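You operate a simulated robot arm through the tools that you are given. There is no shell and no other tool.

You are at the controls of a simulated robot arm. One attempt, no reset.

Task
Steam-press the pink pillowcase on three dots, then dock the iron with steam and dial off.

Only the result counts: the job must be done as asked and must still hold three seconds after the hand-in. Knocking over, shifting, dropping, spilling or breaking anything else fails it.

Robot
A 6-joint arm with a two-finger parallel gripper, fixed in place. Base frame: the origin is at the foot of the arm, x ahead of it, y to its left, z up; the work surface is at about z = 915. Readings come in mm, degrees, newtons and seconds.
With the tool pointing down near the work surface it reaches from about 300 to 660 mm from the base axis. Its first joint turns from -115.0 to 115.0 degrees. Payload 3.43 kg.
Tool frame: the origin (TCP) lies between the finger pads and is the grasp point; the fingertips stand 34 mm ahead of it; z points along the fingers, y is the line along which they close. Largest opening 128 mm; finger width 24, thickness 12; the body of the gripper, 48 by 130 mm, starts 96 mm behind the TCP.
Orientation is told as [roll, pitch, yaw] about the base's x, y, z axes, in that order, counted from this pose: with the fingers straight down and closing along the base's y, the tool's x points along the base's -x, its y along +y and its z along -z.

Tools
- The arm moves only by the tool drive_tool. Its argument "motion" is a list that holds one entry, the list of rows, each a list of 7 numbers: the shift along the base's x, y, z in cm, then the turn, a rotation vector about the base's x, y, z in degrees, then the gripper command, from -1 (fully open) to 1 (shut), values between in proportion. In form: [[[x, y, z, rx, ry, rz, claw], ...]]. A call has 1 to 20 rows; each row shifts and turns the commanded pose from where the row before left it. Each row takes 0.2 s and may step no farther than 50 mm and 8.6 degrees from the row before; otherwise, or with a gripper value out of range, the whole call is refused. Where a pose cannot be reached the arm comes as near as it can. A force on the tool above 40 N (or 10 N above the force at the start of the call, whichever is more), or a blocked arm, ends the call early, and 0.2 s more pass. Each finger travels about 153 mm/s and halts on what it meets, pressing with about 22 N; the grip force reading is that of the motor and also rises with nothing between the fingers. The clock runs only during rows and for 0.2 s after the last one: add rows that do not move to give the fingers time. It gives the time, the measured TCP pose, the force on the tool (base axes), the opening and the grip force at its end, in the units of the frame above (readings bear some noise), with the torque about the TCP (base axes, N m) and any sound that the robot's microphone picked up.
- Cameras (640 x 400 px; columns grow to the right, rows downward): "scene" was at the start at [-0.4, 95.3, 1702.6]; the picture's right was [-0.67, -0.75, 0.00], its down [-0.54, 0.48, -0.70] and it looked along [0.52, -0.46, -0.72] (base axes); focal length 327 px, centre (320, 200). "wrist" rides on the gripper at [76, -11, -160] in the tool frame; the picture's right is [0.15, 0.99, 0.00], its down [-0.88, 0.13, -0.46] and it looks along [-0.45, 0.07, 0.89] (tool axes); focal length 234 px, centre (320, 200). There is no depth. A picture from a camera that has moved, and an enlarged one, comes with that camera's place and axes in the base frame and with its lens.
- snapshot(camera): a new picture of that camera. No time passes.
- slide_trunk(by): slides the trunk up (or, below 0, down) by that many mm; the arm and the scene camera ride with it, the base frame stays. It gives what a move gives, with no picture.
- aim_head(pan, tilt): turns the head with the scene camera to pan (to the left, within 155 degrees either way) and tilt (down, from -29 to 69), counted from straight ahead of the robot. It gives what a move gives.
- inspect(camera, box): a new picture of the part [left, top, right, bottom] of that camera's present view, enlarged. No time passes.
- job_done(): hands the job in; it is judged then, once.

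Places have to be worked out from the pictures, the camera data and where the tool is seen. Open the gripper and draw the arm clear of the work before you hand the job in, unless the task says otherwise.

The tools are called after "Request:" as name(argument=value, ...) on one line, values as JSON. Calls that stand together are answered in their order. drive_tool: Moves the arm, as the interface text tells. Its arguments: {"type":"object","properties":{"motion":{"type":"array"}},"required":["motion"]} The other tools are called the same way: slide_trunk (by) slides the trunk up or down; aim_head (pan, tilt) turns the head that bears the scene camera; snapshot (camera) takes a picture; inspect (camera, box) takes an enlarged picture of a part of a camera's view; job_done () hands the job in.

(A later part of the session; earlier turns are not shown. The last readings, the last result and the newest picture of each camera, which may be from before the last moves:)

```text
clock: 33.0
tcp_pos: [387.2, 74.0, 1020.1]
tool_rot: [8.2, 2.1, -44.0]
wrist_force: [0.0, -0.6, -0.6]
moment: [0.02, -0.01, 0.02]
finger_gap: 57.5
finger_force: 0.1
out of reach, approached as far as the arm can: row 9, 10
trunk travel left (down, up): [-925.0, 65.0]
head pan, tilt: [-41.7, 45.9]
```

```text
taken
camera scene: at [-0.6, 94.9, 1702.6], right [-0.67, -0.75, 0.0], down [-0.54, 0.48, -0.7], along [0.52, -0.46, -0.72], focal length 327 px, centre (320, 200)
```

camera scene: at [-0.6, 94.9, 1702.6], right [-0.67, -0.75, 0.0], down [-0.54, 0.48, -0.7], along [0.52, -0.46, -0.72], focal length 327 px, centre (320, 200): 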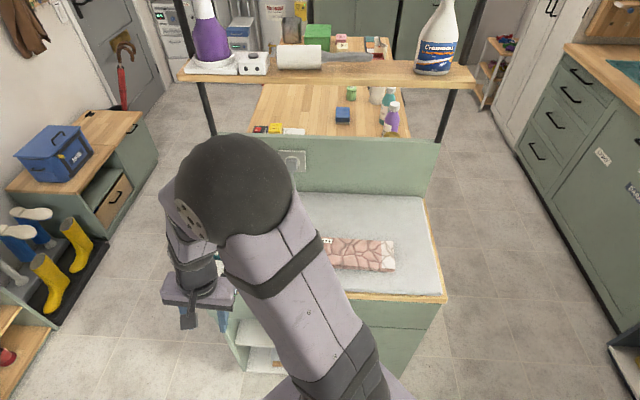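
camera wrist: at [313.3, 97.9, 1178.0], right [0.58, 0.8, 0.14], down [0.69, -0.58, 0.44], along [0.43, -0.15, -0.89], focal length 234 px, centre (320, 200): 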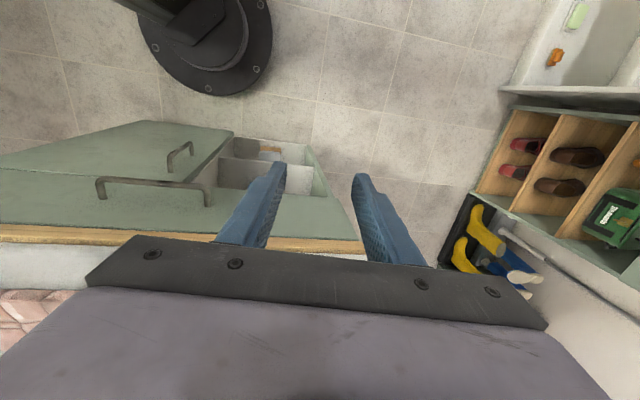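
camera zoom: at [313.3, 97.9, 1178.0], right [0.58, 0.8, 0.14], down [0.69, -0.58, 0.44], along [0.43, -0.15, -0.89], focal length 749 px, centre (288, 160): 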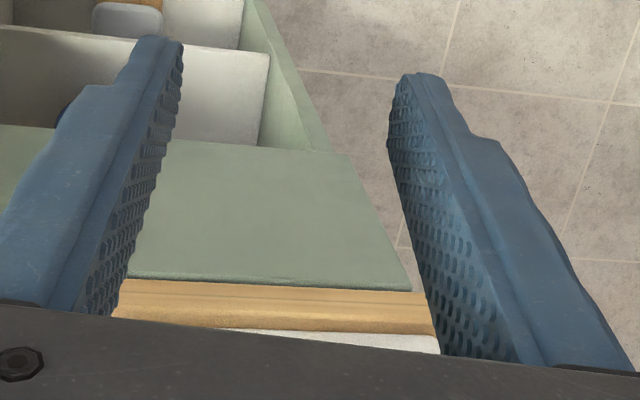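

Released cleanly; the arm stopped slightly short but is clear of the dock. I'll level the tool, rise over the front of the dock, and read the dial and lamps.

Request:
drive_tool(motion=[[[1.005, -0.316, 2.25, -3.68, 2.09, -0.2, -1], [1.005, -0.316, 2.25, -3.68, 2.09, -0.2, -1], [1.005, -0.316, 2.25, 0, 0, 0, -1], [1.005, -0.316, 2.25, 0, 0, 0, -1], [1.005, -0.316, 2.25, 0, 0, 0, -1], [1.005, -0.316, 2.25, 0, 0, 0, -1], [1.005, -0.316, 2.25, 0, 0, 0, -1], [1.005, -0.316, 2.25, 0, 0, 0, -1], [0, 0, 0, 0, 0, 0, -1]]])

Request:
snapshot(camera="wrist")

Request:
inspect(camera="wrist", box=[240, 130, 400, 240])

```text
clock: 35.0
tcp_pos: [466.5, 48.1, 1201.3]
tool_rot: [-0.2, -0.1, -44.4]
wrist_force: [0.7, -0.5, -0.1]
moment: [0.02, 0.02, -0.02]
finger_gap: 128.0
finger_force: 0.0
trunk travel left (down, up): [-925.0, 65.0]
head pan, tilt: [-41.7, 45.9]
```

```text
taken
camera wrist: at [404.7, 93.3, 1359.3], right [0.59, 0.81, 0.0], down [0.72, -0.52, 0.46], along [0.37, -0.27, -0.89], focal length 234 px, centre (320, 200)
```

wrist: 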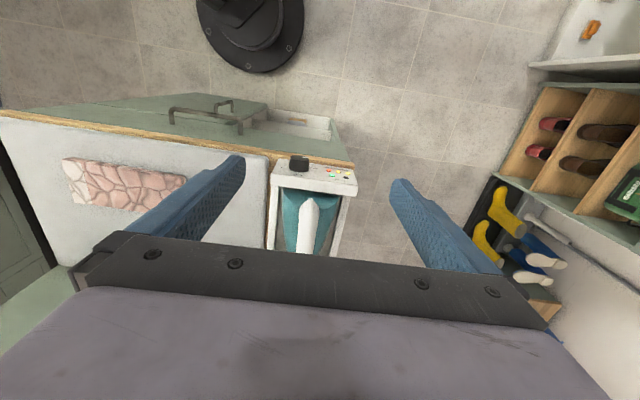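

```text
3.64 times, centred on (320, 185) of wrist
camera zoom: at [404.7, 93.3, 1359.3], right [0.59, 0.81, 0.0], down [0.72, -0.52, 0.46], along [0.37, -0.27, -0.89], focal length 852 px, centre (320, 254)
```

zoom: 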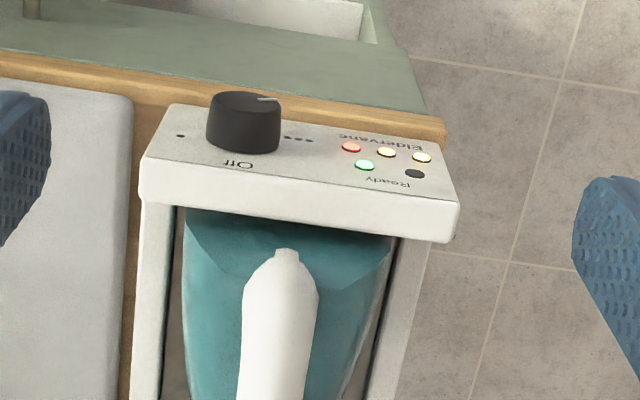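

All three level lamps are on and the Ready lamp is now green, so it is hot at three dots. Next I'll move over the iron, staying high, to get a close look at the blue steam button.

Request:
drive_tool(motion=[[[2.68, -2.62, 1.25, 0, 0, 0, -1], [2.68, -2.62, 1.25, 0, 0, 0, -1], [2.68, -2.62, 1.25, 0, 0, 0, -1], [2.68, -2.62, 1.25, 0, 0, 0, -1], [0, 0, 0, 0, 0, 0, -1]]])

Request:
snapshot(camera="wrist")

Request:
inspect(camera="wrist", box=[240, 130, 400, 250])

Request:
snapshot(camera="scene")

```text
clock: 36.2
tcp_pos: [571.0, -55.4, 1250.4]
tool_rot: [-0.2, -0.1, -44.4]
wrist_force: [-0.3, 0.5, -0.4]
moment: [0.06, -0.01, 0.01]
finger_gap: 128.1
finger_force: 0.0
trunk travel left (down, up): [-925.0, 65.0]
head pan, tilt: [-41.7, 45.9]
```

```text
taken
camera wrist: at [509.6, -10.7, 1409.1], right [0.59, 0.81, 0.0], down [0.72, -0.52, 0.46], along [0.37, -0.27, -0.89], focal length 234 px, centre (320, 200)
```

wrist: 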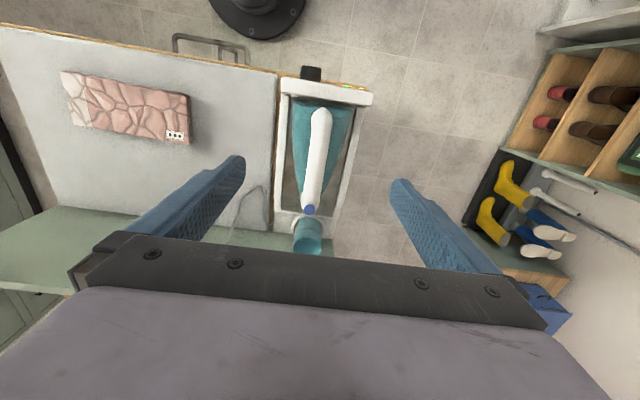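

```text
3.33 times, centred on (320, 190) of wrist
camera zoom: at [509.6, -10.7, 1409.1], right [0.59, 0.81, 0.0], down [0.72, -0.52, 0.46], along [0.37, -0.27, -0.89], focal length 781 px, centre (320, 233)
```

zoom: 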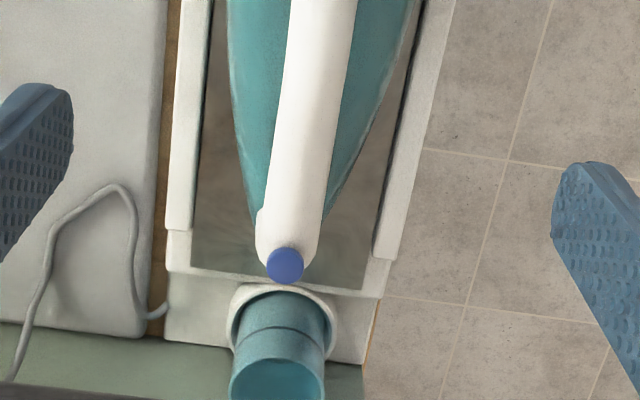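

```text
taken
camera scene: at [-1.7, 95.9, 1702.6], right [-0.67, -0.75, 0.0], down [-0.54, 0.48, -0.7], along [0.52, -0.46, -0.72], focal length 327 px, centre (320, 200)
```

scene: 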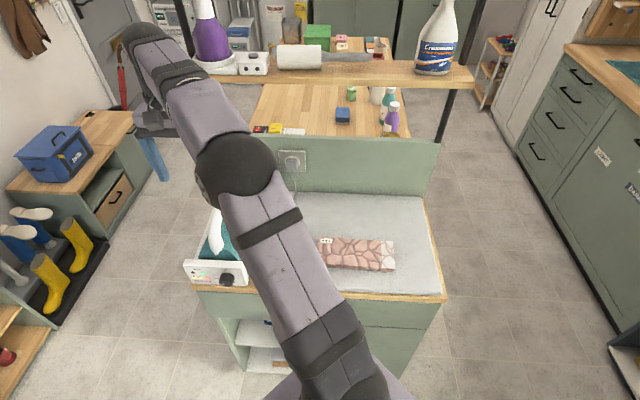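

Button sits near f≈566, l≈361, z≈1068 (≈20 mm wide) and the handle runs straight along the counter depth at l≈362. I'll close the fingers, lean the tool 30° forward (to stay clear of the shelf) and hover ~30 mm above the button.

Request:
drive_tool(motion=[[[1.56, -1.497, -1.0, -4.198, -4.287, 0, 1], [1.56, -1.497, -1.0, -4.198, -4.287, 0, 1], [1.56, -1.497, -1.0, -4.198, -4.287, 0, 1], [1.56, -1.497, -1.0, -4.198, -4.287, 0, 1], [1.56, -1.497, -1.0, -4.198, -4.287, 0, 1], [0, 0, -2.37, 0, 0, 0, 1], [0, 0, -2.37, 0, 0, 0, 1], [0, 0, -2.37, 0, 0, 0, 1], [0, 0, 0, 0, 0, 0, 1]]])

Request:
inspect(camera="wrist", box=[200, 100, 440, 250])

Request:
inspect(camera="scene", box=[120, 20, 320, 270])

```text
clock: 38.2
tcp_pos: [650.3, -130.8, 1128.7]
tool_rot: [-0.1, -30.1, -44.6]
wrist_force: [-0.1, 0.2, -1.3]
moment: [0.02, -0.04, 0.04]
finger_gap: 0.3
finger_force: 21.7
trunk travel left (down, up): [-925.0, 65.0]
head pan, tilt: [-41.7, 45.9]
```

```text
2.67 times, centred on (320, 175) of wrist
camera zoom: at [538.9, -37.4, 1228.4], right [0.6, 0.79, -0.07], down [0.47, -0.28, 0.84], along [0.64, -0.54, -0.54], focal length 624 px, centre (320, 267)
```

zoom: 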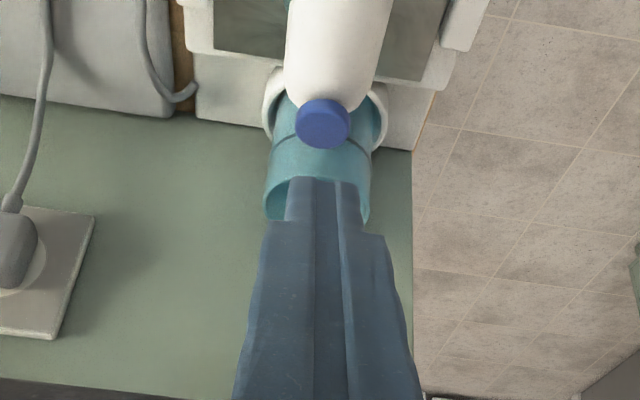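

```text
1.60 times, centred on (220, 145) of scene
camera zoom: at [-0.8, 95.4, 1702.6], right [-0.67, -0.75, 0.0], down [-0.54, 0.48, -0.7], along [0.52, -0.46, -0.72], focal length 523 px, centre (480, 288)
```

zoom: 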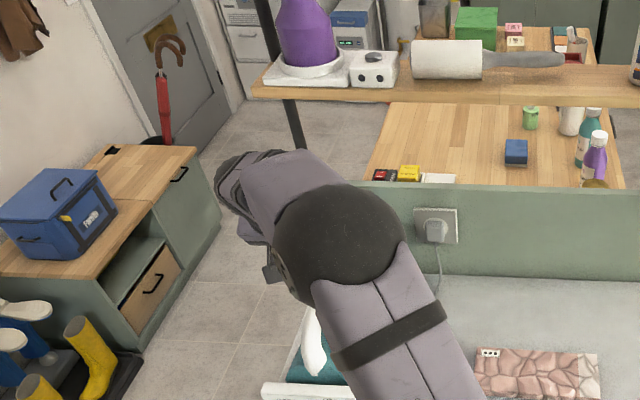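

Button triangulates to (f 564.6, l 360.5, z 1069) and my closed fingertips are right above it by ~26 mm. I'll descend 22 mm, then creep.

Request:
drive_tool(motion=[[[0, 0, -1.1, 0, 0, 0, 1], [0, 0, -1.1, 0, 0, 0, 1], [0, 0, 0, 0, 0, 0, 1]]])

Request:
inspect(camera="wrist", box=[260, 110, 380, 185])

```text
clock: 39.0
tcp_pos: [651.8, -129.6, 1107.0]
tool_rot: [0.0, -30.2, -44.6]
wrist_force: [0.6, 1.2, 3.3]
moment: [0.03, -0.07, 0.01]
finger_gap: 0.0
finger_force: 22.2
trunk travel left (down, up): [-925.0, 65.0]
head pan, tilt: [-41.7, 45.9]
heard: click
```

```text
5.33 times, centred on (320, 148) of wrist
camera zoom: at [540.4, -36.6, 1207.2], right [0.6, 0.79, -0.07], down [0.47, -0.28, 0.84], along [0.64, -0.54, -0.54], focal length 1249 px, centre (320, 480)
```

zoom: 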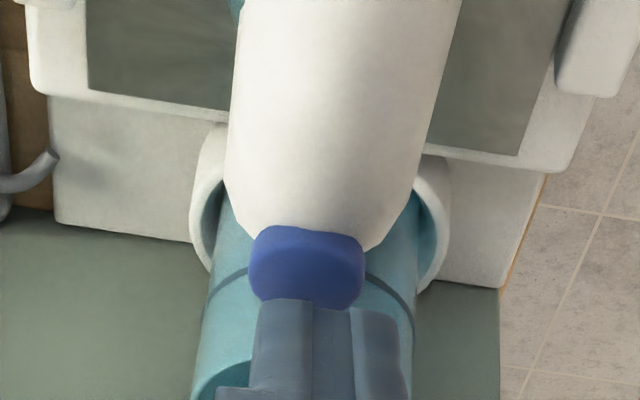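

I heard a click with light force: the button has been pressed once. I'll lift off straight up and check the button and lamps.

Request:
drive_tool(motion=[[[0, 0, 1.5, 0, 0, 0, 1], [0, 0, 2.5, 0, 0, 0, 1], [0, 0, 2.5, 0, 0, 0, 1], [-1.43, 1.4, 2.5, 0, 0, 0, 1], [-1.43, 1.4, 2.0, 0, 0, 0, 1], [-1.43, 1.4, 0, 0, 0, 0, 1], [0, 0, 0, 0, 0, 0, 1]]])

Request:
inspect(camera="wrist", box=[240, 60, 400, 180])

Request:
inspect(camera="scene", box=[180, 180, 300, 290])

```text
clock: 40.6
tcp_pos: [610.2, -88.2, 1218.0]
tool_rot: [-0.1, -30.1, -44.6]
wrist_force: [-0.2, -0.4, 0.2]
moment: [0.0, 0.0, -0.02]
finger_gap: 0.2
finger_force: 22.0
trunk travel left (down, up): [-925.0, 65.0]
head pan, tilt: [-41.7, 45.9]
```

```text
3.33 times, centred on (320, 120) of wrist
camera zoom: at [498.5, 3.9, 1317.1], right [0.6, 0.79, -0.07], down [0.47, -0.28, 0.84], along [0.64, -0.54, -0.54], focal length 781 px, centre (320, 467)
```

zoom: 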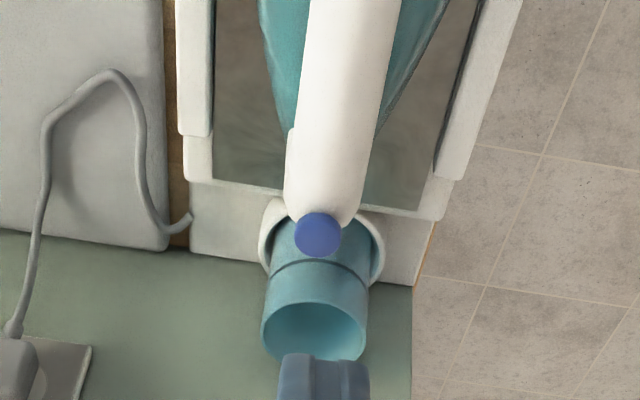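

```text
3.64 times, centred on (240, 235) of scene
camera zoom: at [0.1, 94.9, 1702.6], right [-0.67, -0.75, 0.0], down [-0.54, 0.48, -0.7], along [0.52, -0.46, -0.72], focal length 1190 px, centre (611, 73)
```

zoom: 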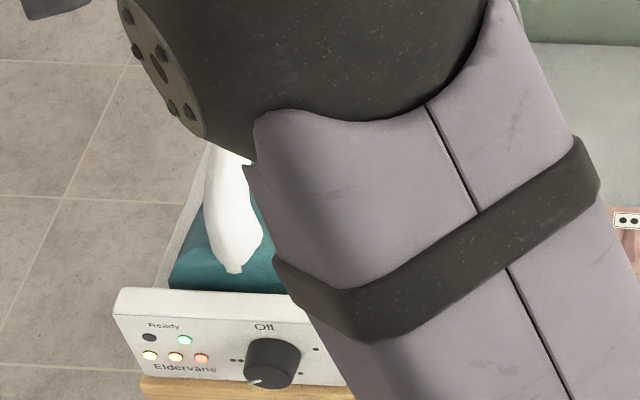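

Ready stays green with three heat lamps; the dial points at the three dots. I'll zoom on the cup and button once before gripping the iron.

Request:
inspect(camera="wrist", box=[295, 115, 345, 175])

Request:
inspect(camera="scene", box=[180, 250, 260, 295])

```text
6.67 times, centred on (320, 145) of wrist
camera zoom: at [498.5, 3.9, 1317.1], right [0.6, 0.79, -0.07], down [0.47, -0.28, 0.84], along [0.64, -0.54, -0.54], focal length 1561 px, centre (320, 567)
```

zoom: 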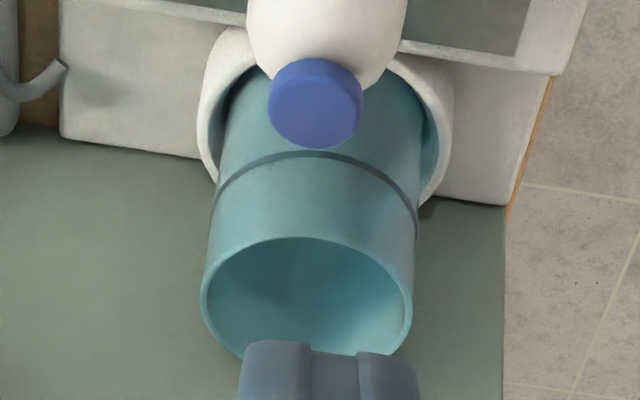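

```text
8.00 times, centred on (220, 272) of scene
camera zoom: at [0.1, 94.9, 1702.6], right [-0.67, -0.75, 0.0], down [-0.54, 0.48, -0.7], along [0.52, -0.46, -0.72], focal length 2617 px, centre (1120, -380)
```

zoom: 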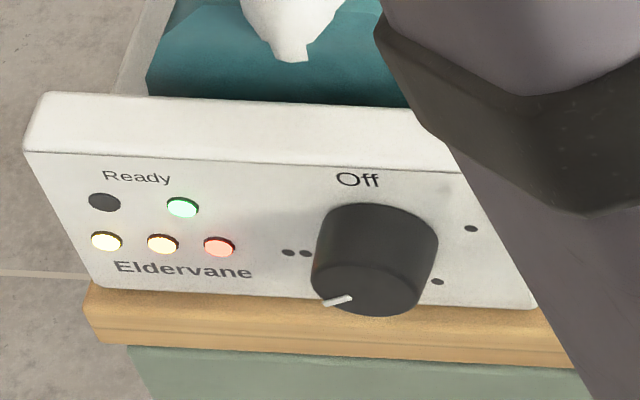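

The cup is just parked in its holder, so I'll leave it. Now straighten the tool over the handle (f≈492, l≈362), open to ~70 mm and come down to 60 mm above grasp height for an alignment check.

Request:
drive_tool(motion=[[[-0.11, 0.05, 0, 4.198, 4.287, 0, -0.1], [-0.11, 0.05, 0, 4.198, 4.287, 0, -0.1], [-0.11, 0.05, 0, 4.198, 4.287, 0, -0.1], [-0.11, 0.05, 0, 4.198, 4.287, 0, -0.1], [-0.11, 0.05, 0, 4.198, 4.287, 0, -0.1], [0, 0, -3.3, 0, 0, 0, -0.1], [0, 0, -3.3, 0, 0, 0, -0.1], [0, 0, -3.2, 0, 0, 0, -0.1], [0, 0, 0, 0, 0, 0, -0.1]]])

Request:
inspect(camera="wrist", box=[200, 80, 440, 260])

Request:
snapshot(camera="scene")

```text
clock: 42.6
tcp_pos: [602.0, -85.2, 1118.4]
tool_rot: [-0.2, -0.2, -44.6]
wrist_force: [0.2, -0.4, -1.0]
moment: [0.01, -0.01, 0.01]
finger_gap: 70.4
finger_force: 0.1
trunk travel left (down, up): [-925.0, 65.0]
head pan, tilt: [-41.7, 45.9]
```

```text
2.22 times, centred on (320, 170) of wrist
camera zoom: at [540.7, -41.7, 1277.6], right [0.59, 0.81, 0.0], down [0.72, -0.52, 0.46], along [0.37, -0.27, -0.89], focal length 520 px, centre (320, 267)
```

zoom: 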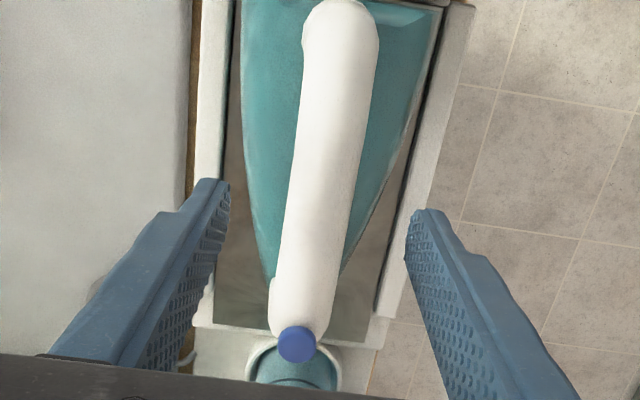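

```text
taken
camera scene: at [-0.4, 95.3, 1702.6], right [-0.67, -0.75, 0.0], down [-0.54, 0.48, -0.7], along [0.52, -0.46, -0.72], focal length 327 px, centre (320, 200)
```

scene: 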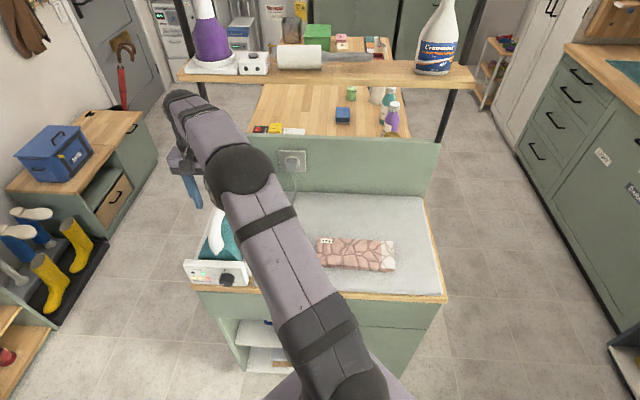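

The handle is centred between the fingers within a millimetre or so. Descending 62 mm and closing on the handle.

Request:
drive_tool(motion=[[[0.03, 0.03, -2.1, 0, 0, 0, -0.1], [0, 0, -2.1, 0, 0, 0, -0.1], [0, 0, -2.0, 0, 0, 0, -0.1], [0, 0, 0, 0, 0, 0, -0.1]]])

Request:
inspect(camera="wrist", box=[200, 80, 440, 260])

```text
clock: 43.6
tcp_pos: [604.1, -88.5, 1056.0]
tool_rot: [-0.1, -0.1, -44.4]
wrist_force: [-0.1, -0.3, 0.3]
moment: [0.0, 0.01, 0.0]
finger_gap: 70.4
finger_force: 0.0
trunk travel left (down, up): [-925.0, 65.0]
head pan, tilt: [-41.7, 45.9]
```

```text
2.22 times, centred on (320, 170) of wrist
camera zoom: at [542.1, -42.8, 1214.9], right [0.59, 0.81, 0.0], down [0.72, -0.52, 0.46], along [0.37, -0.27, -0.89], focal length 520 px, centre (320, 267)
```

zoom: 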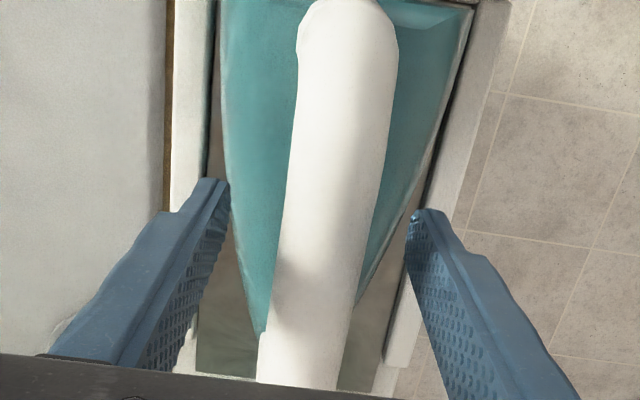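

Handle is centred at TCP height and nothing touches. Closing the fingers.

Request:
drive_tool(motion=[[[0, 0, 0, 0, 0, 0, 1], [0, 0, 0, 0, 0, 0, 1], [0, 0, 0, 0, 0, 0, 1]]])

Request:
inspect(camera="wrist", box=[200, 80, 440, 260])

```text
clock: 44.4
tcp_pos: [603.7, -88.0, 1054.9]
tool_rot: [-0.3, -0.2, -44.5]
wrist_force: [-0.7, -1.1, -0.5]
moment: [-0.01, 0.01, -0.23]
finger_gap: 28.8
finger_force: 22.0
trunk travel left (down, up): [-925.0, 65.0]
head pan, tilt: [-41.7, 45.9]
```

```text
2.22 times, centred on (320, 170) of wrist
camera zoom: at [542.5, -43.0, 1214.8], right [0.59, 0.81, 0.0], down [0.72, -0.52, 0.46], along [0.37, -0.27, -0.89], focal length 520 px, centre (320, 267)
```

zoom: 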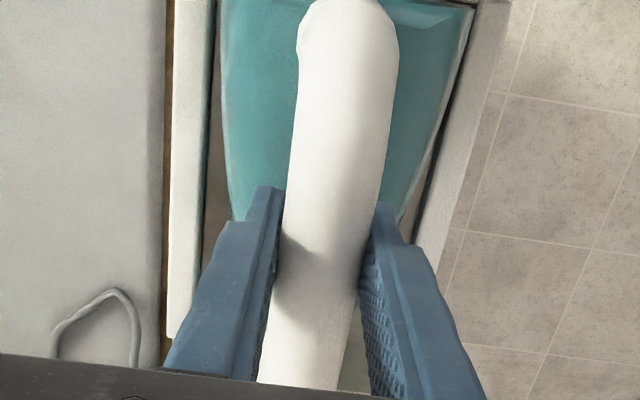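

Firm grip at 28.8 mm. I'll lift slowly 30 mm and check load and tilt, counting moves so I can return exactly to this dock pose.

Request:
drive_tool(motion=[[[0, 0, 0.5, 0, 0, 0, 1], [0, 0, 0.5, 0, 0, 0, 1], [0, 0, 1.0, 0, 0, 0, 1], [0, 0, 1.0, 0, 0, 0, 1], [0, 0, 0, 0, 0, 0, 1]]])

Request:
inspect(camera="wrist", box=[200, 80, 440, 260])

Request:
inspect(camera="scene", box=[150, 150, 310, 300])

```text
clock: 45.6
tcp_pos: [605.6, -85.6, 1084.6]
tool_rot: [-0.2, -0.1, -44.5]
wrist_force: [0.2, -0.1, -12.1]
moment: [0.22, 0.24, 0.0]
finger_gap: 28.9
finger_force: 21.9
trunk travel left (down, up): [-925.0, 65.0]
head pan, tilt: [-41.7, 45.9]
```

```text
2.22 times, centred on (320, 170) of wrist
camera zoom: at [544.4, -41.7, 1244.3], right [0.59, 0.81, 0.0], down [0.72, -0.52, 0.45], along [0.37, -0.27, -0.89], focal length 520 px, centre (320, 267)
```

zoom: 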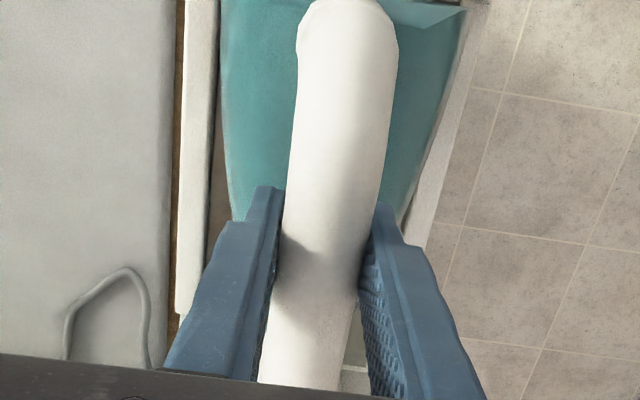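

```text
2.67 times, centred on (230, 225) of scene
camera zoom: at [1.6, 95.0, 1702.6], right [-0.67, -0.75, 0.0], down [-0.54, 0.48, -0.69], along [0.52, -0.46, -0.72], focal length 872 px, centre (560, 133)
```

zoom: 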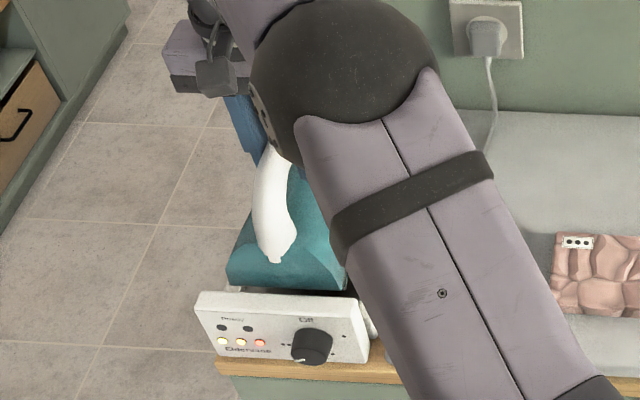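

Weight reads 12 N (~1.2 kg), grip solid with no tilt; Ready lamp goes out off the dock as expected. I'll lift another 80 mm and carry the iron over the left end of the pillowcase (l≈58, TCP f≈500).

Request:
drive_tool(motion=[[[0, 0, 2.0, 0, 0, 0, 1], [0, 0, 2.0, 0, 0, 0, 1], [0, 0, 2.0, 0, 0, 0, 1], [0, 0, 2.0, 0, 0, 0, 1], [-1.737, -1.868, 0, 0, 0, 0, 1], [-1.737, -1.868, 0, 0, 0, 0, 1], [-1.737, -1.868, 0, 0, 0, 0, 1], [-1.737, -1.868, 0, 0, 0, 0, 1], [-1.737, -1.868, 0, 0, 0, 0, 1], [-1.737, -1.868, 0, 0, 0, 0, 1], [-1.737, -1.868, 0, 0, 0, 0, 1], [-1.737, -1.868, 0, 0, 0, 0, 1], [-1.737, -1.868, 0, 0, 0, 0, 1], [-1.737, -1.868, 0, 0, 0, 0, 1], [-1.737, -1.868, 0, 0, 0, 0, 1], [-1.737, -1.868, 0, 0, 0, 0, 1], [0, 0, 0, 0, 0, 0, 1]]])

Request:
snapshot(camera="wrist")

Request:
snapshot(camera="scene")

```text
clock: 49.2
tcp_pos: [395.6, -307.2, 1166.3]
tool_rot: [-0.2, 0.0, -44.5]
wrist_force: [0.2, 0.1, -12.0]
moment: [0.2, 0.19, 0.03]
finger_gap: 28.8
finger_force: 22.2
trunk travel left (down, up): [-925.0, 65.0]
head pan, tilt: [-41.7, 45.9]
```

```text
taken
camera wrist: at [334.3, -263.2, 1325.7], right [0.59, 0.81, 0.0], down [0.72, -0.52, 0.46], along [0.37, -0.27, -0.89], focal length 234 px, centre (320, 200)
```

wrist: 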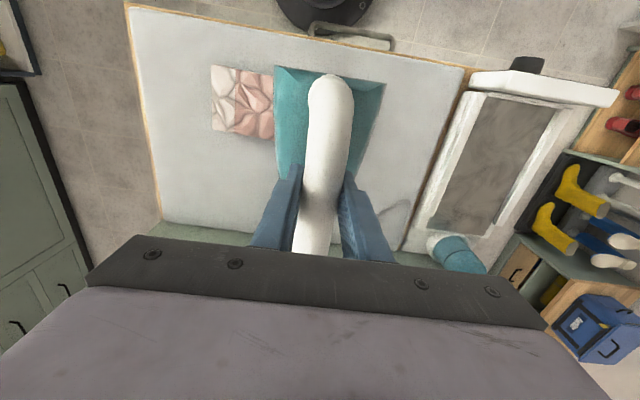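

```text
taken
camera scene: at [1.5, 95.1, 1702.6], right [-0.67, -0.75, 0.0], down [-0.54, 0.48, -0.69], along [0.52, -0.46, -0.72], focal length 327 px, centre (320, 200)
```

scene: 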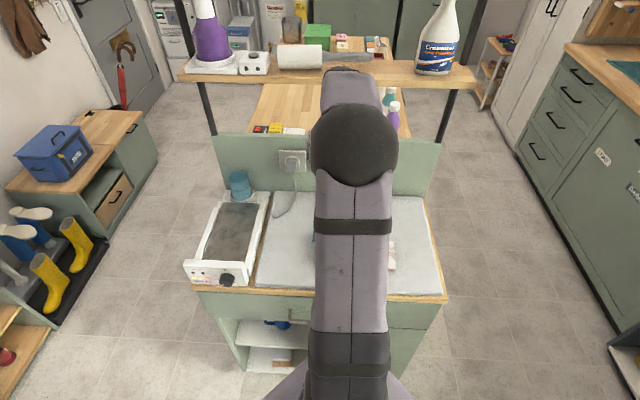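

Iron is over the left part of the pillowcase. Zooming to check the iron footprint against the fabric before lowering.

Request:
inspect(camera="wrist", box=[190, 50, 410, 200])

Request:
inspect(camera="scene", box=[180, 180, 280, 290])

```text
2.67 times, centred on (300, 125) of wrist
camera zoom: at [334.3, -263.2, 1325.7], right [0.59, 0.81, 0.0], down [0.72, -0.52, 0.46], along [0.37, -0.27, -0.89], focal length 624 px, centre (373, 400)
```

zoom: 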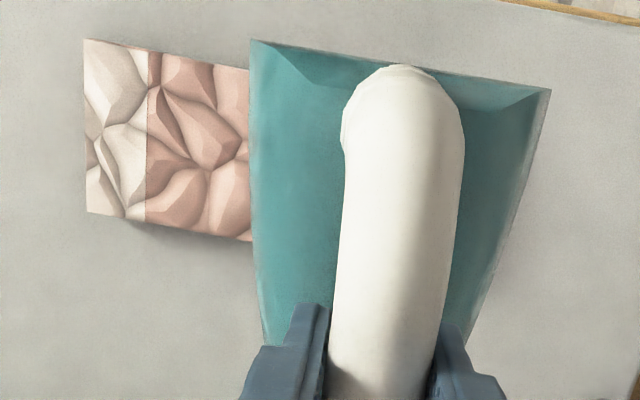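

```text
3.64 times, centred on (230, 235) of scene
camera zoom: at [1.5, 95.1, 1702.6], right [-0.67, -0.75, 0.0], down [-0.54, 0.48, -0.69], along [0.52, -0.46, -0.72], focal length 1190 px, centre (647, 73)
```

zoom: 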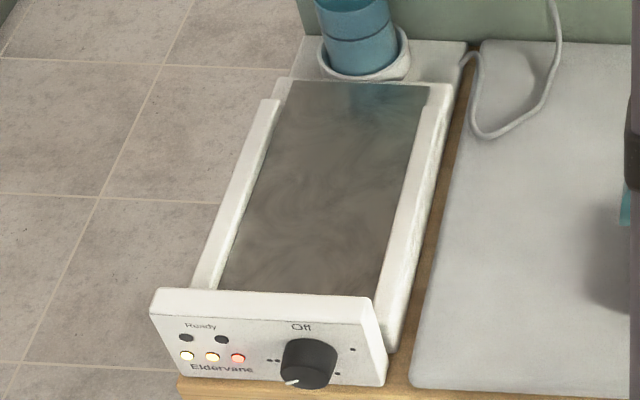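

The heel is ~122 mm wide at f≈416, covering the pillowcase depth (427–522) well. Lowering quickly 80 mm, then in small steps feeling for contact.

Request:
drive_tool(motion=[[[0, 0, -2.0, 0, 0, 0, 1], [0, 0, -2.0, 0, 0, 0, 1], [0, 0, -2.0, 0, 0, 0, 1], [0, 0, -2.0, 0, 0, 0, 1], [0, 0, -0.4, 0, 0, 0, 1], [0, 0, -0.4, 0, 0, 0, 1]]])

Request:
inspect(camera="wrist", box=[190, 50, 410, 200])

```text
clock: 50.6
tcp_pos: [394.8, -309.9, 1076.9]
tool_rot: [-0.2, 0.0, -44.5]
wrist_force: [0.3, -1.0, -11.6]
moment: [0.25, 0.2, -0.05]
finger_gap: 28.8
finger_force: 21.9
trunk travel left (down, up): [-925.0, 65.0]
head pan, tilt: [-41.7, 45.9]
```

```text
2.67 times, centred on (300, 125) of wrist
camera zoom: at [334.0, -265.0, 1236.5], right [0.59, 0.81, 0.0], down [0.72, -0.52, 0.45], along [0.37, -0.27, -0.89], focal length 624 px, centre (373, 400)
```

zoom: 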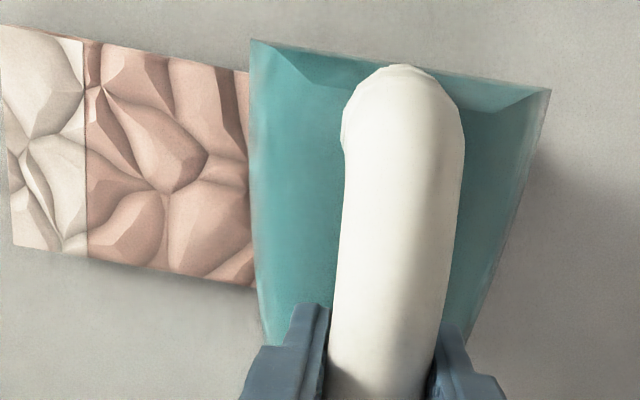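

No contact yet at z≈1077. Creeping down in 2.5 mm steps.

Request:
drive_tool(motion=[[[0, 0, -0.25, 0, 0, 0, 1], [0, 0, -0.25, 0, 0, 0, 1], [0, 0, -0.25, 0, 0, 0, 1], [0, 0, -0.25, 0, 0, 0, 1]]])

```text
clock: 51.6
tcp_pos: [395.7, -309.5, 1066.5]
tool_rot: [-0.1, 0.0, -44.4]
wrist_force: [0.2, -0.4, -12.2]
moment: [0.23, 0.18, -0.03]
finger_gap: 29.1
finger_force: 22.1
trunk travel left (down, up): [-925.0, 65.0]
head pan, tilt: [-41.7, 45.9]
```

Still hanging free at 12 N. Another 10 mm in small steps.

Request:
drive_tool(motion=[[[0, 0, -0.25, 0, 0, 0, 1], [0, 0, -0.25, 0, 0, 0, 1], [0, 0, -0.25, 0, 0, 0, 1], [0, 0, -0.25, 0, 0, 0, 1]]])

Request:
inspect(camera="wrist", box=[190, 50, 410, 200])

```text
clock: 52.6
tcp_pos: [395.8, -310.9, 1061.5]
tool_rot: [-0.2, -0.6, -44.5]
wrist_force: [-0.6, -2.0, 16.3]
moment: [0.24, 0.29, 0.0]
finger_gap: 28.9
finger_force: 21.6
trunk travel left (down, up): [-925.0, 65.0]
head pan, tilt: [-41.7, 45.9]
```

```text
2.67 times, centred on (300, 125) of wrist
camera zoom: at [333.4, -264.9, 1219.6], right [0.59, 0.81, 0.0], down [0.72, -0.52, 0.46], along [0.37, -0.28, -0.89], focal length 624 px, centre (373, 400)
```

zoom: 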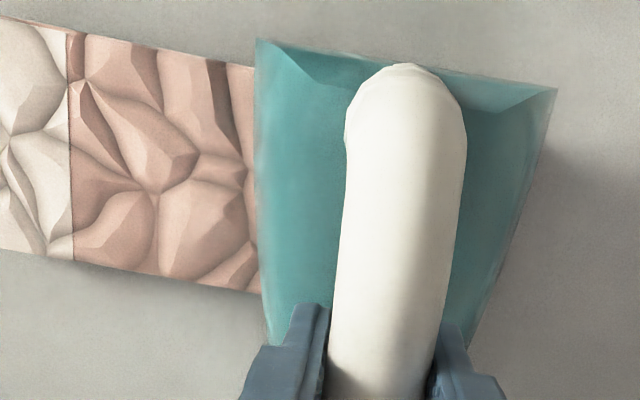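

Contact at z≈1061 with about 28 N on the fabric. Dwelling about a second and a half here.

Request:
drive_tool(motion=[[[0, 0, 0.1, 0, 0, 0, 1], [0, 0, 0, 0, 0, 0, 1], [0, 0, 0, 0, 0, 0, 1], [0, 0, 0, 0, 0, 0, 1], [0, 0, 0, 0, 0, 0, 1], [0, 0, 0, 0, 0, 0, 1]]])

Request:
inspect(camera="wrist", box=[190, 50, 410, 200])

Request:
snapshot(camera="scene")

```text
clock: 54.0
tcp_pos: [395.2, -309.6, 1059.5]
tool_rot: [-0.1, -0.4, -44.5]
wrist_force: [3.5, -4.0, 21.0]
moment: [-0.02, -0.05, 0.01]
finger_gap: 28.9
finger_force: 22.2
trunk travel left (down, up): [-925.0, 65.0]
head pan, tilt: [-41.7, 45.9]
```

```text
2.67 times, centred on (300, 125) of wrist
camera zoom: at [332.9, -264.7, 1219.1], right [0.59, 0.81, 0.0], down [0.72, -0.52, 0.46], along [0.37, -0.27, -0.89], focal length 624 px, centre (373, 400)
```

zoom: 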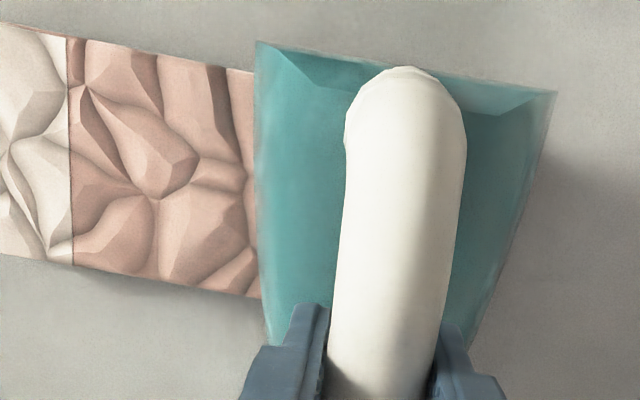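

```text
taken
camera scene: at [-1.5, 96.1, 1702.6], right [-0.67, -0.75, 0.0], down [-0.54, 0.48, -0.7], along [0.52, -0.46, -0.72], focal length 327 px, centre (320, 200)
```

scene: 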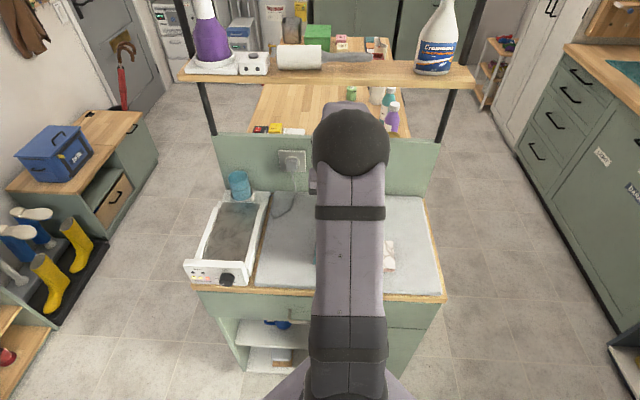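

Now I'll lift 30 mm, shift 65 mm to the right over the fabric, and look at the pressed left part.

Request:
drive_tool(motion=[[[0, 0, 1.0, 0, 0, 0, 1], [0, 0, 2.0, 0, 0, 0, 1], [-1.516, -1.548, 0, 0, 0, 0, 1], [-1.516, -1.548, 0, 0, 0, 0, 1], [-1.516, -1.548, 0, 0, 0, 0, 1], [0, 0, 0, 0, 0, 0, 1]]])

Request:
inspect(camera="wrist", box=[190, 40, 490, 220])

Request:
inspect(camera="scene", box=[240, 180, 440, 300])

```text
clock: 55.4
tcp_pos: [350.2, -357.2, 1087.0]
tool_rot: [-0.2, 0.1, -44.4]
wrist_force: [0.0, 0.1, -11.5]
moment: [0.21, 0.24, -0.06]
finger_gap: 28.7
finger_force: 21.8
trunk travel left (down, up): [-925.0, 65.0]
head pan, tilt: [-41.7, 45.9]
```

```text
2.13 times, centred on (340, 130) of wrist
camera zoom: at [289.5, -311.9, 1247.1], right [0.59, 0.81, 0.0], down [0.72, -0.52, 0.45], along [0.37, -0.27, -0.89], focal length 500 px, centre (277, 349)
```

zoom: 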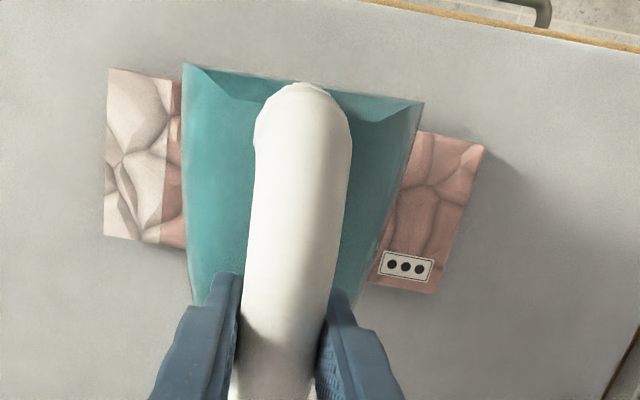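

```text
3.20 times, centred on (340, 240) of scene
camera zoom: at [1.0, 95.0, 1702.6], right [-0.67, -0.75, 0.0], down [-0.54, 0.48, -0.69], along [0.52, -0.46, -0.72], focal length 1047 px, centre (256, 72)
```

zoom: 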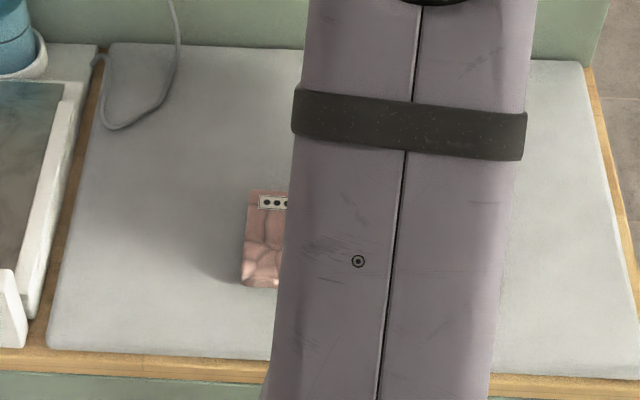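

The pressed left end looks softer; zooming in on it to judge how much the creases faded.

Request:
inspect(camera="wrist", box=[360, 95, 430, 185])

Request:
inspect(camera="wrist", box=[225, 60, 285, 165])

```text
4.44 times, centred on (395, 140) of wrist
camera zoom: at [289.5, -311.9, 1247.1], right [0.59, 0.81, 0.0], down [0.72, -0.52, 0.45], along [0.37, -0.27, -0.89], focal length 1041 px, centre (-13, 467)
```

zoom: 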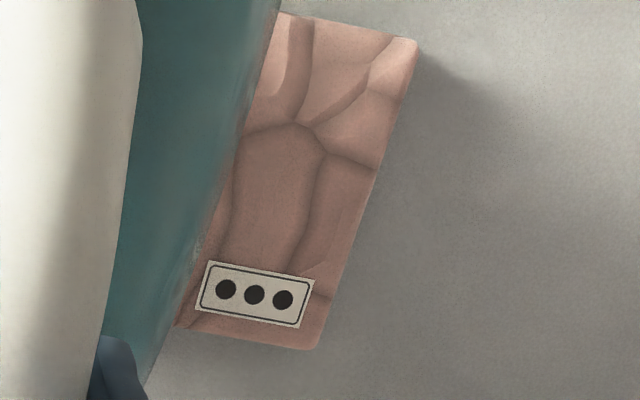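

```text
3.81 times, centred on (255, 112) of wrist
camera zoom: at [289.5, -311.9, 1247.1], right [0.59, 0.81, 0.0], down [0.72, -0.52, 0.45], along [0.37, -0.27, -0.89], focal length 892 px, centre (568, 533)
```

zoom: 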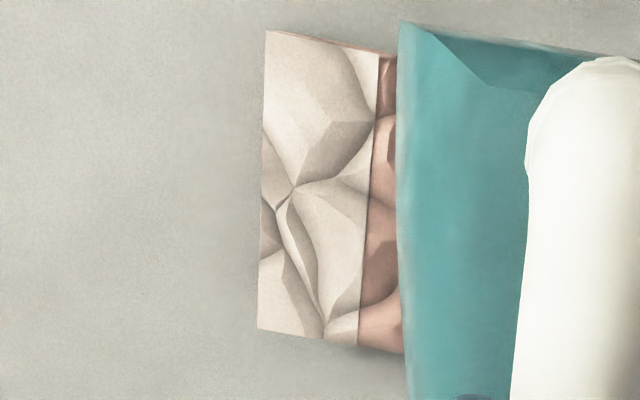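

The left end has clearly flattened, with only faint crease lines left. Pressing down here at the middle (l≈-10) for about 2 s.

Request:
drive_tool(motion=[[[0, 0, -1.0, 0, 0, 0, 1], [0, 0, -1.0, 0, 0, 0, 1], [0, 0, -0.5, 0, 0, 0, 1], [0, 0, -0.25, 0, 0, 0, 1], [0, 0, -0.15, 0, 0, 0, 1], [0, 0, 0, 0, 0, 0, 1], [0, 0, 0, 0, 0, 0, 1], [0, 0, 0, 0, 0, 0, 1], [0, 0, 0, 0, 0, 0, 1], [0, 0, 0, 0, 0, 0, 1], [0, 0, 0, 0, 0, 0, 1], [0, 0, 0, 0, 0, 0, 1], [0, 0, 0, 0, 0, 0, 1]]])

```text
clock: 58.2
tcp_pos: [348.6, -356.8, 1060.5]
tool_rot: [-0.2, -0.2, -44.6]
wrist_force: [2.9, -1.6, 3.0]
moment: [-0.11, -0.12, 0.01]
finger_gap: 28.8
finger_force: 21.8
trunk travel left (down, up): [-925.0, 65.0]
head pan, tilt: [-41.7, 45.9]
```

Pressed with ~15 N for 2 s. Lift, shift right another 60 mm (l≈-70) and press the right end likewise.

Request:
drive_tool(motion=[[[0, 0, 1.0, 0, 0, 0, 1], [0, 0, 1.9, 0, 0, 0, 1], [-1.4, -1.429, 0, 0, 0, 0, 1], [-1.4, -1.429, 0, 0, 0, 0, 1], [-1.4, -1.429, 0, 0, 0, 0, 1], [0, 0, 0, 0, 0, 0, 1]]])

Request:
inspect(camera="wrist", box=[190, 40, 490, 220])

```text
clock: 59.6
tcp_pos: [308.6, -400.7, 1088.5]
tool_rot: [-0.1, 0.0, -44.5]
wrist_force: [0.4, -0.4, -11.2]
moment: [0.21, 0.22, 0.0]
finger_gap: 28.8
finger_force: 22.3
trunk travel left (down, up): [-925.0, 65.0]
head pan, tilt: [-41.7, 45.9]
```

```text
2.13 times, centred on (340, 130) of wrist
camera zoom: at [247.2, -355.5, 1247.8], right [0.59, 0.81, 0.0], down [0.72, -0.52, 0.45], along [0.37, -0.27, -0.89], focal length 500 px, centre (277, 349)
```

zoom: 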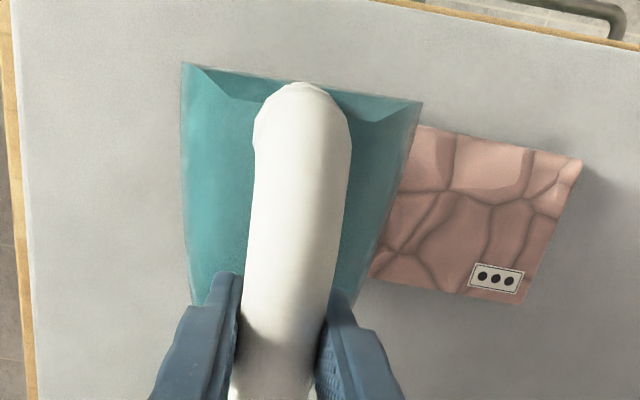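

The middle has flattened too, with thin crease lines remaining. Pressing the right end now.

Request:
drive_tool(motion=[[[0, 0, -1.0, 0, 0, 0, 1], [0, 0, -1.0, 0, 0, 0, 1], [0, 0, -0.5, 0, 0, 0, 1], [0, 0, -0.25, 0, 0, 0, 1], [0, 0, -0.25, 0, 0, 0, 1], [0, 0, 0, 0, 0, 0, 1], [0, 0, 0, 0, 0, 0, 1], [0, 0, 0, 0, 0, 0, 1], [0, 0, 0, 0, 0, 0, 1], [0, 0, 0, 0, 0, 0, 1], [0, 0, 0, 0, 0, 0, 1], [0, 0, 0, 0, 0, 0, 1], [0, 0, 0, 0, 0, 0, 1]]])

Request:
inspect(camera="wrist", box=[190, 40, 490, 220])

Request:
inspect(camera="wrist", box=[360, 90, 470, 190])

```text
clock: 62.4
tcp_pos: [305.8, -399.6, 1061.8]
tool_rot: [-0.1, -0.3, -44.5]
wrist_force: [2.3, -5.9, 17.5]
moment: [-0.12, -0.09, -0.07]
finger_gap: 29.0
finger_force: 21.8
trunk travel left (down, up): [-925.0, 65.0]
head pan, tilt: [-41.7, 45.9]
```

```text
2.13 times, centred on (340, 130) of wrist
camera zoom: at [244.2, -354.2, 1219.6], right [0.59, 0.81, 0.0], down [0.72, -0.52, 0.46], along [0.37, -0.27, -0.89], focal length 500 px, centre (277, 349)
```

zoom: 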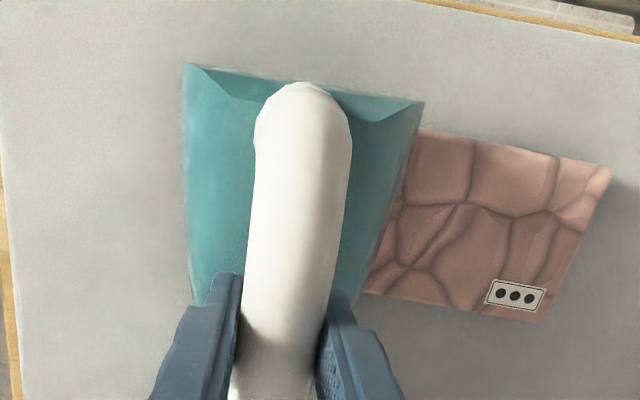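

```text
4.00 times, centred on (415, 140) of wrist
camera zoom: at [244.2, -354.2, 1219.6], right [0.59, 0.81, 0.0], down [0.72, -0.52, 0.46], along [0.37, -0.27, -0.89], focal length 937 px, centre (-60, 440)
```

zoom: 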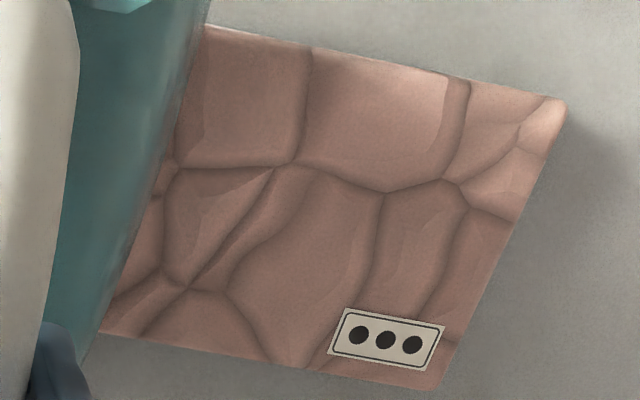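

Creases are fading but still visible. I'll lift and shift left 45 mm to see the just-pressed right end.

Request:
drive_tool(motion=[[[0, 0, 1.0, 0, 0, 0, 1], [0, 0, 2.0, 0, 0, 0, 1], [1.7, 1.736, 0, 0, 0, 0, 1], [1.7, 1.736, 0, 0, 0, 0, 1], [1.7, 1.736, 0, 0, 0, 0, 1], [1.7, 1.736, 0, 0, 0, 0, 1], [0, 0, 0, 0, 0, 0, 1]]])

Request:
inspect(camera="wrist", box=[170, 40, 470, 220])

Request:
inspect(camera="wrist", box=[200, 50, 300, 170])

```text
clock: 64.0
tcp_pos: [375.8, -330.2, 1087.2]
tool_rot: [-0.1, 0.1, -44.6]
wrist_force: [-0.2, -0.3, -11.2]
moment: [0.22, 0.25, 0.0]
finger_gap: 28.8
finger_force: 21.5
trunk travel left (down, up): [-925.0, 65.0]
head pan, tilt: [-41.7, 45.9]
```

```text
2.13 times, centred on (320, 130) of wrist
camera zoom: at [314.7, -286.3, 1246.4], right [0.59, 0.81, 0.0], down [0.72, -0.52, 0.46], along [0.37, -0.27, -0.89], focal length 500 px, centre (320, 349)
```

zoom: 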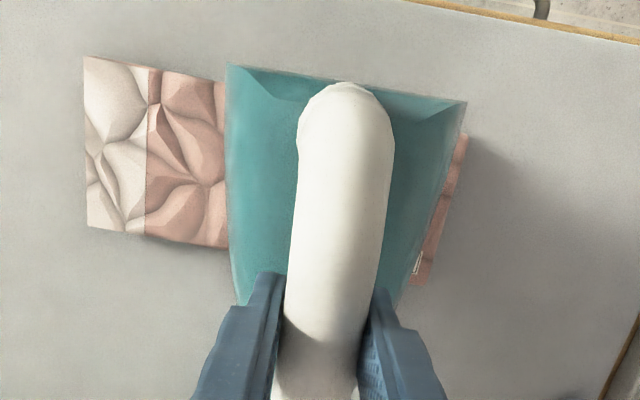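

```text
3.33 times, centred on (250, 110) of wrist
camera zoom: at [314.7, -286.3, 1246.4], right [0.59, 0.81, 0.0], down [0.72, -0.52, 0.46], along [0.37, -0.27, -0.89], focal length 781 px, centre (553, 500)
```

zoom: 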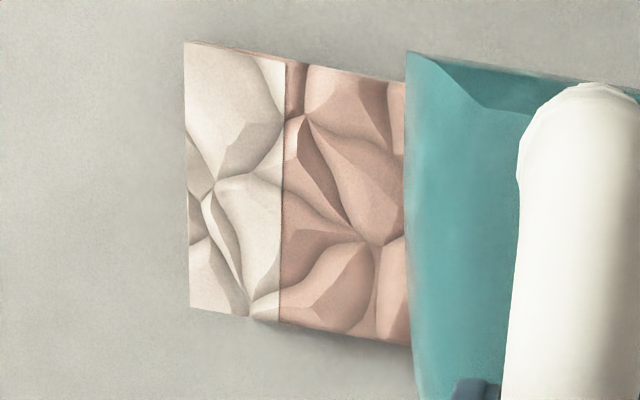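

The right end still looks deeply creased here, and the left may only have looked soft in the iron's shadow. I'll move the iron off to the left (staying high over bare board) to see the whole pillowcase in even light.

Request:
drive_tool(motion=[[[2.1, 2.144, 0.8, 0, 0, 0, 1], [2.1, 2.144, 0.8, 0, 0, 0, 1], [2.1, 2.144, 0.8, 0, 0, 0, 1], [2.1, 2.144, 0.8, 0, 0, 0, 1], [2.1, 2.144, 0.8, 0, 0, 0, 1], [0, 0, 0, 0, 0, 0, 1]]])

Request:
snapshot(camera="wrist")

Request:
snapshot(camera="scene")

```text
clock: 65.4
tcp_pos: [481.1, -224.7, 1124.2]
tool_rot: [-0.1, 0.1, -44.6]
wrist_force: [0.3, -1.1, -11.9]
moment: [0.21, 0.25, 0.02]
finger_gap: 28.5
finger_force: 22.4
trunk travel left (down, up): [-925.0, 65.0]
head pan, tilt: [-41.7, 45.9]
```

```text
taken
camera wrist: at [419.8, -179.4, 1283.7], right [0.59, 0.81, 0.0], down [0.72, -0.52, 0.45], along [0.37, -0.27, -0.89], focal length 234 px, centre (320, 200)
```

wrist: 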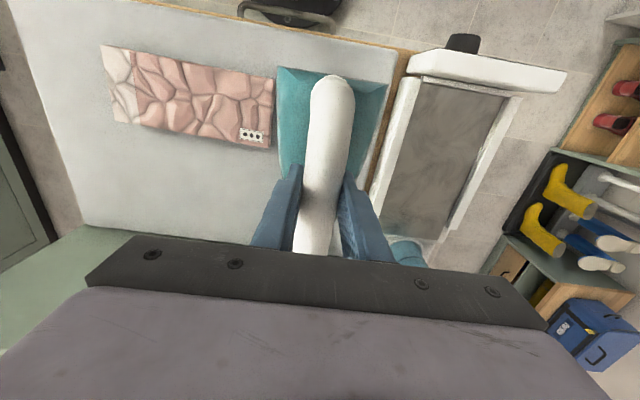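

```text
taken
camera scene: at [0.4, 93.8, 1702.7], right [-0.67, -0.75, 0.0], down [-0.54, 0.48, -0.69], along [0.52, -0.46, -0.72], focal length 327 px, centre (320, 200)
```

scene: 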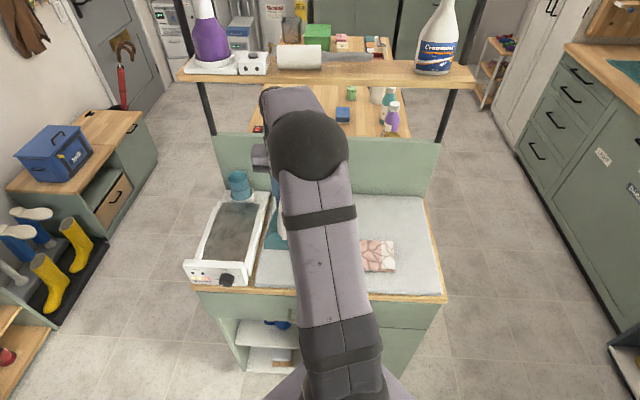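

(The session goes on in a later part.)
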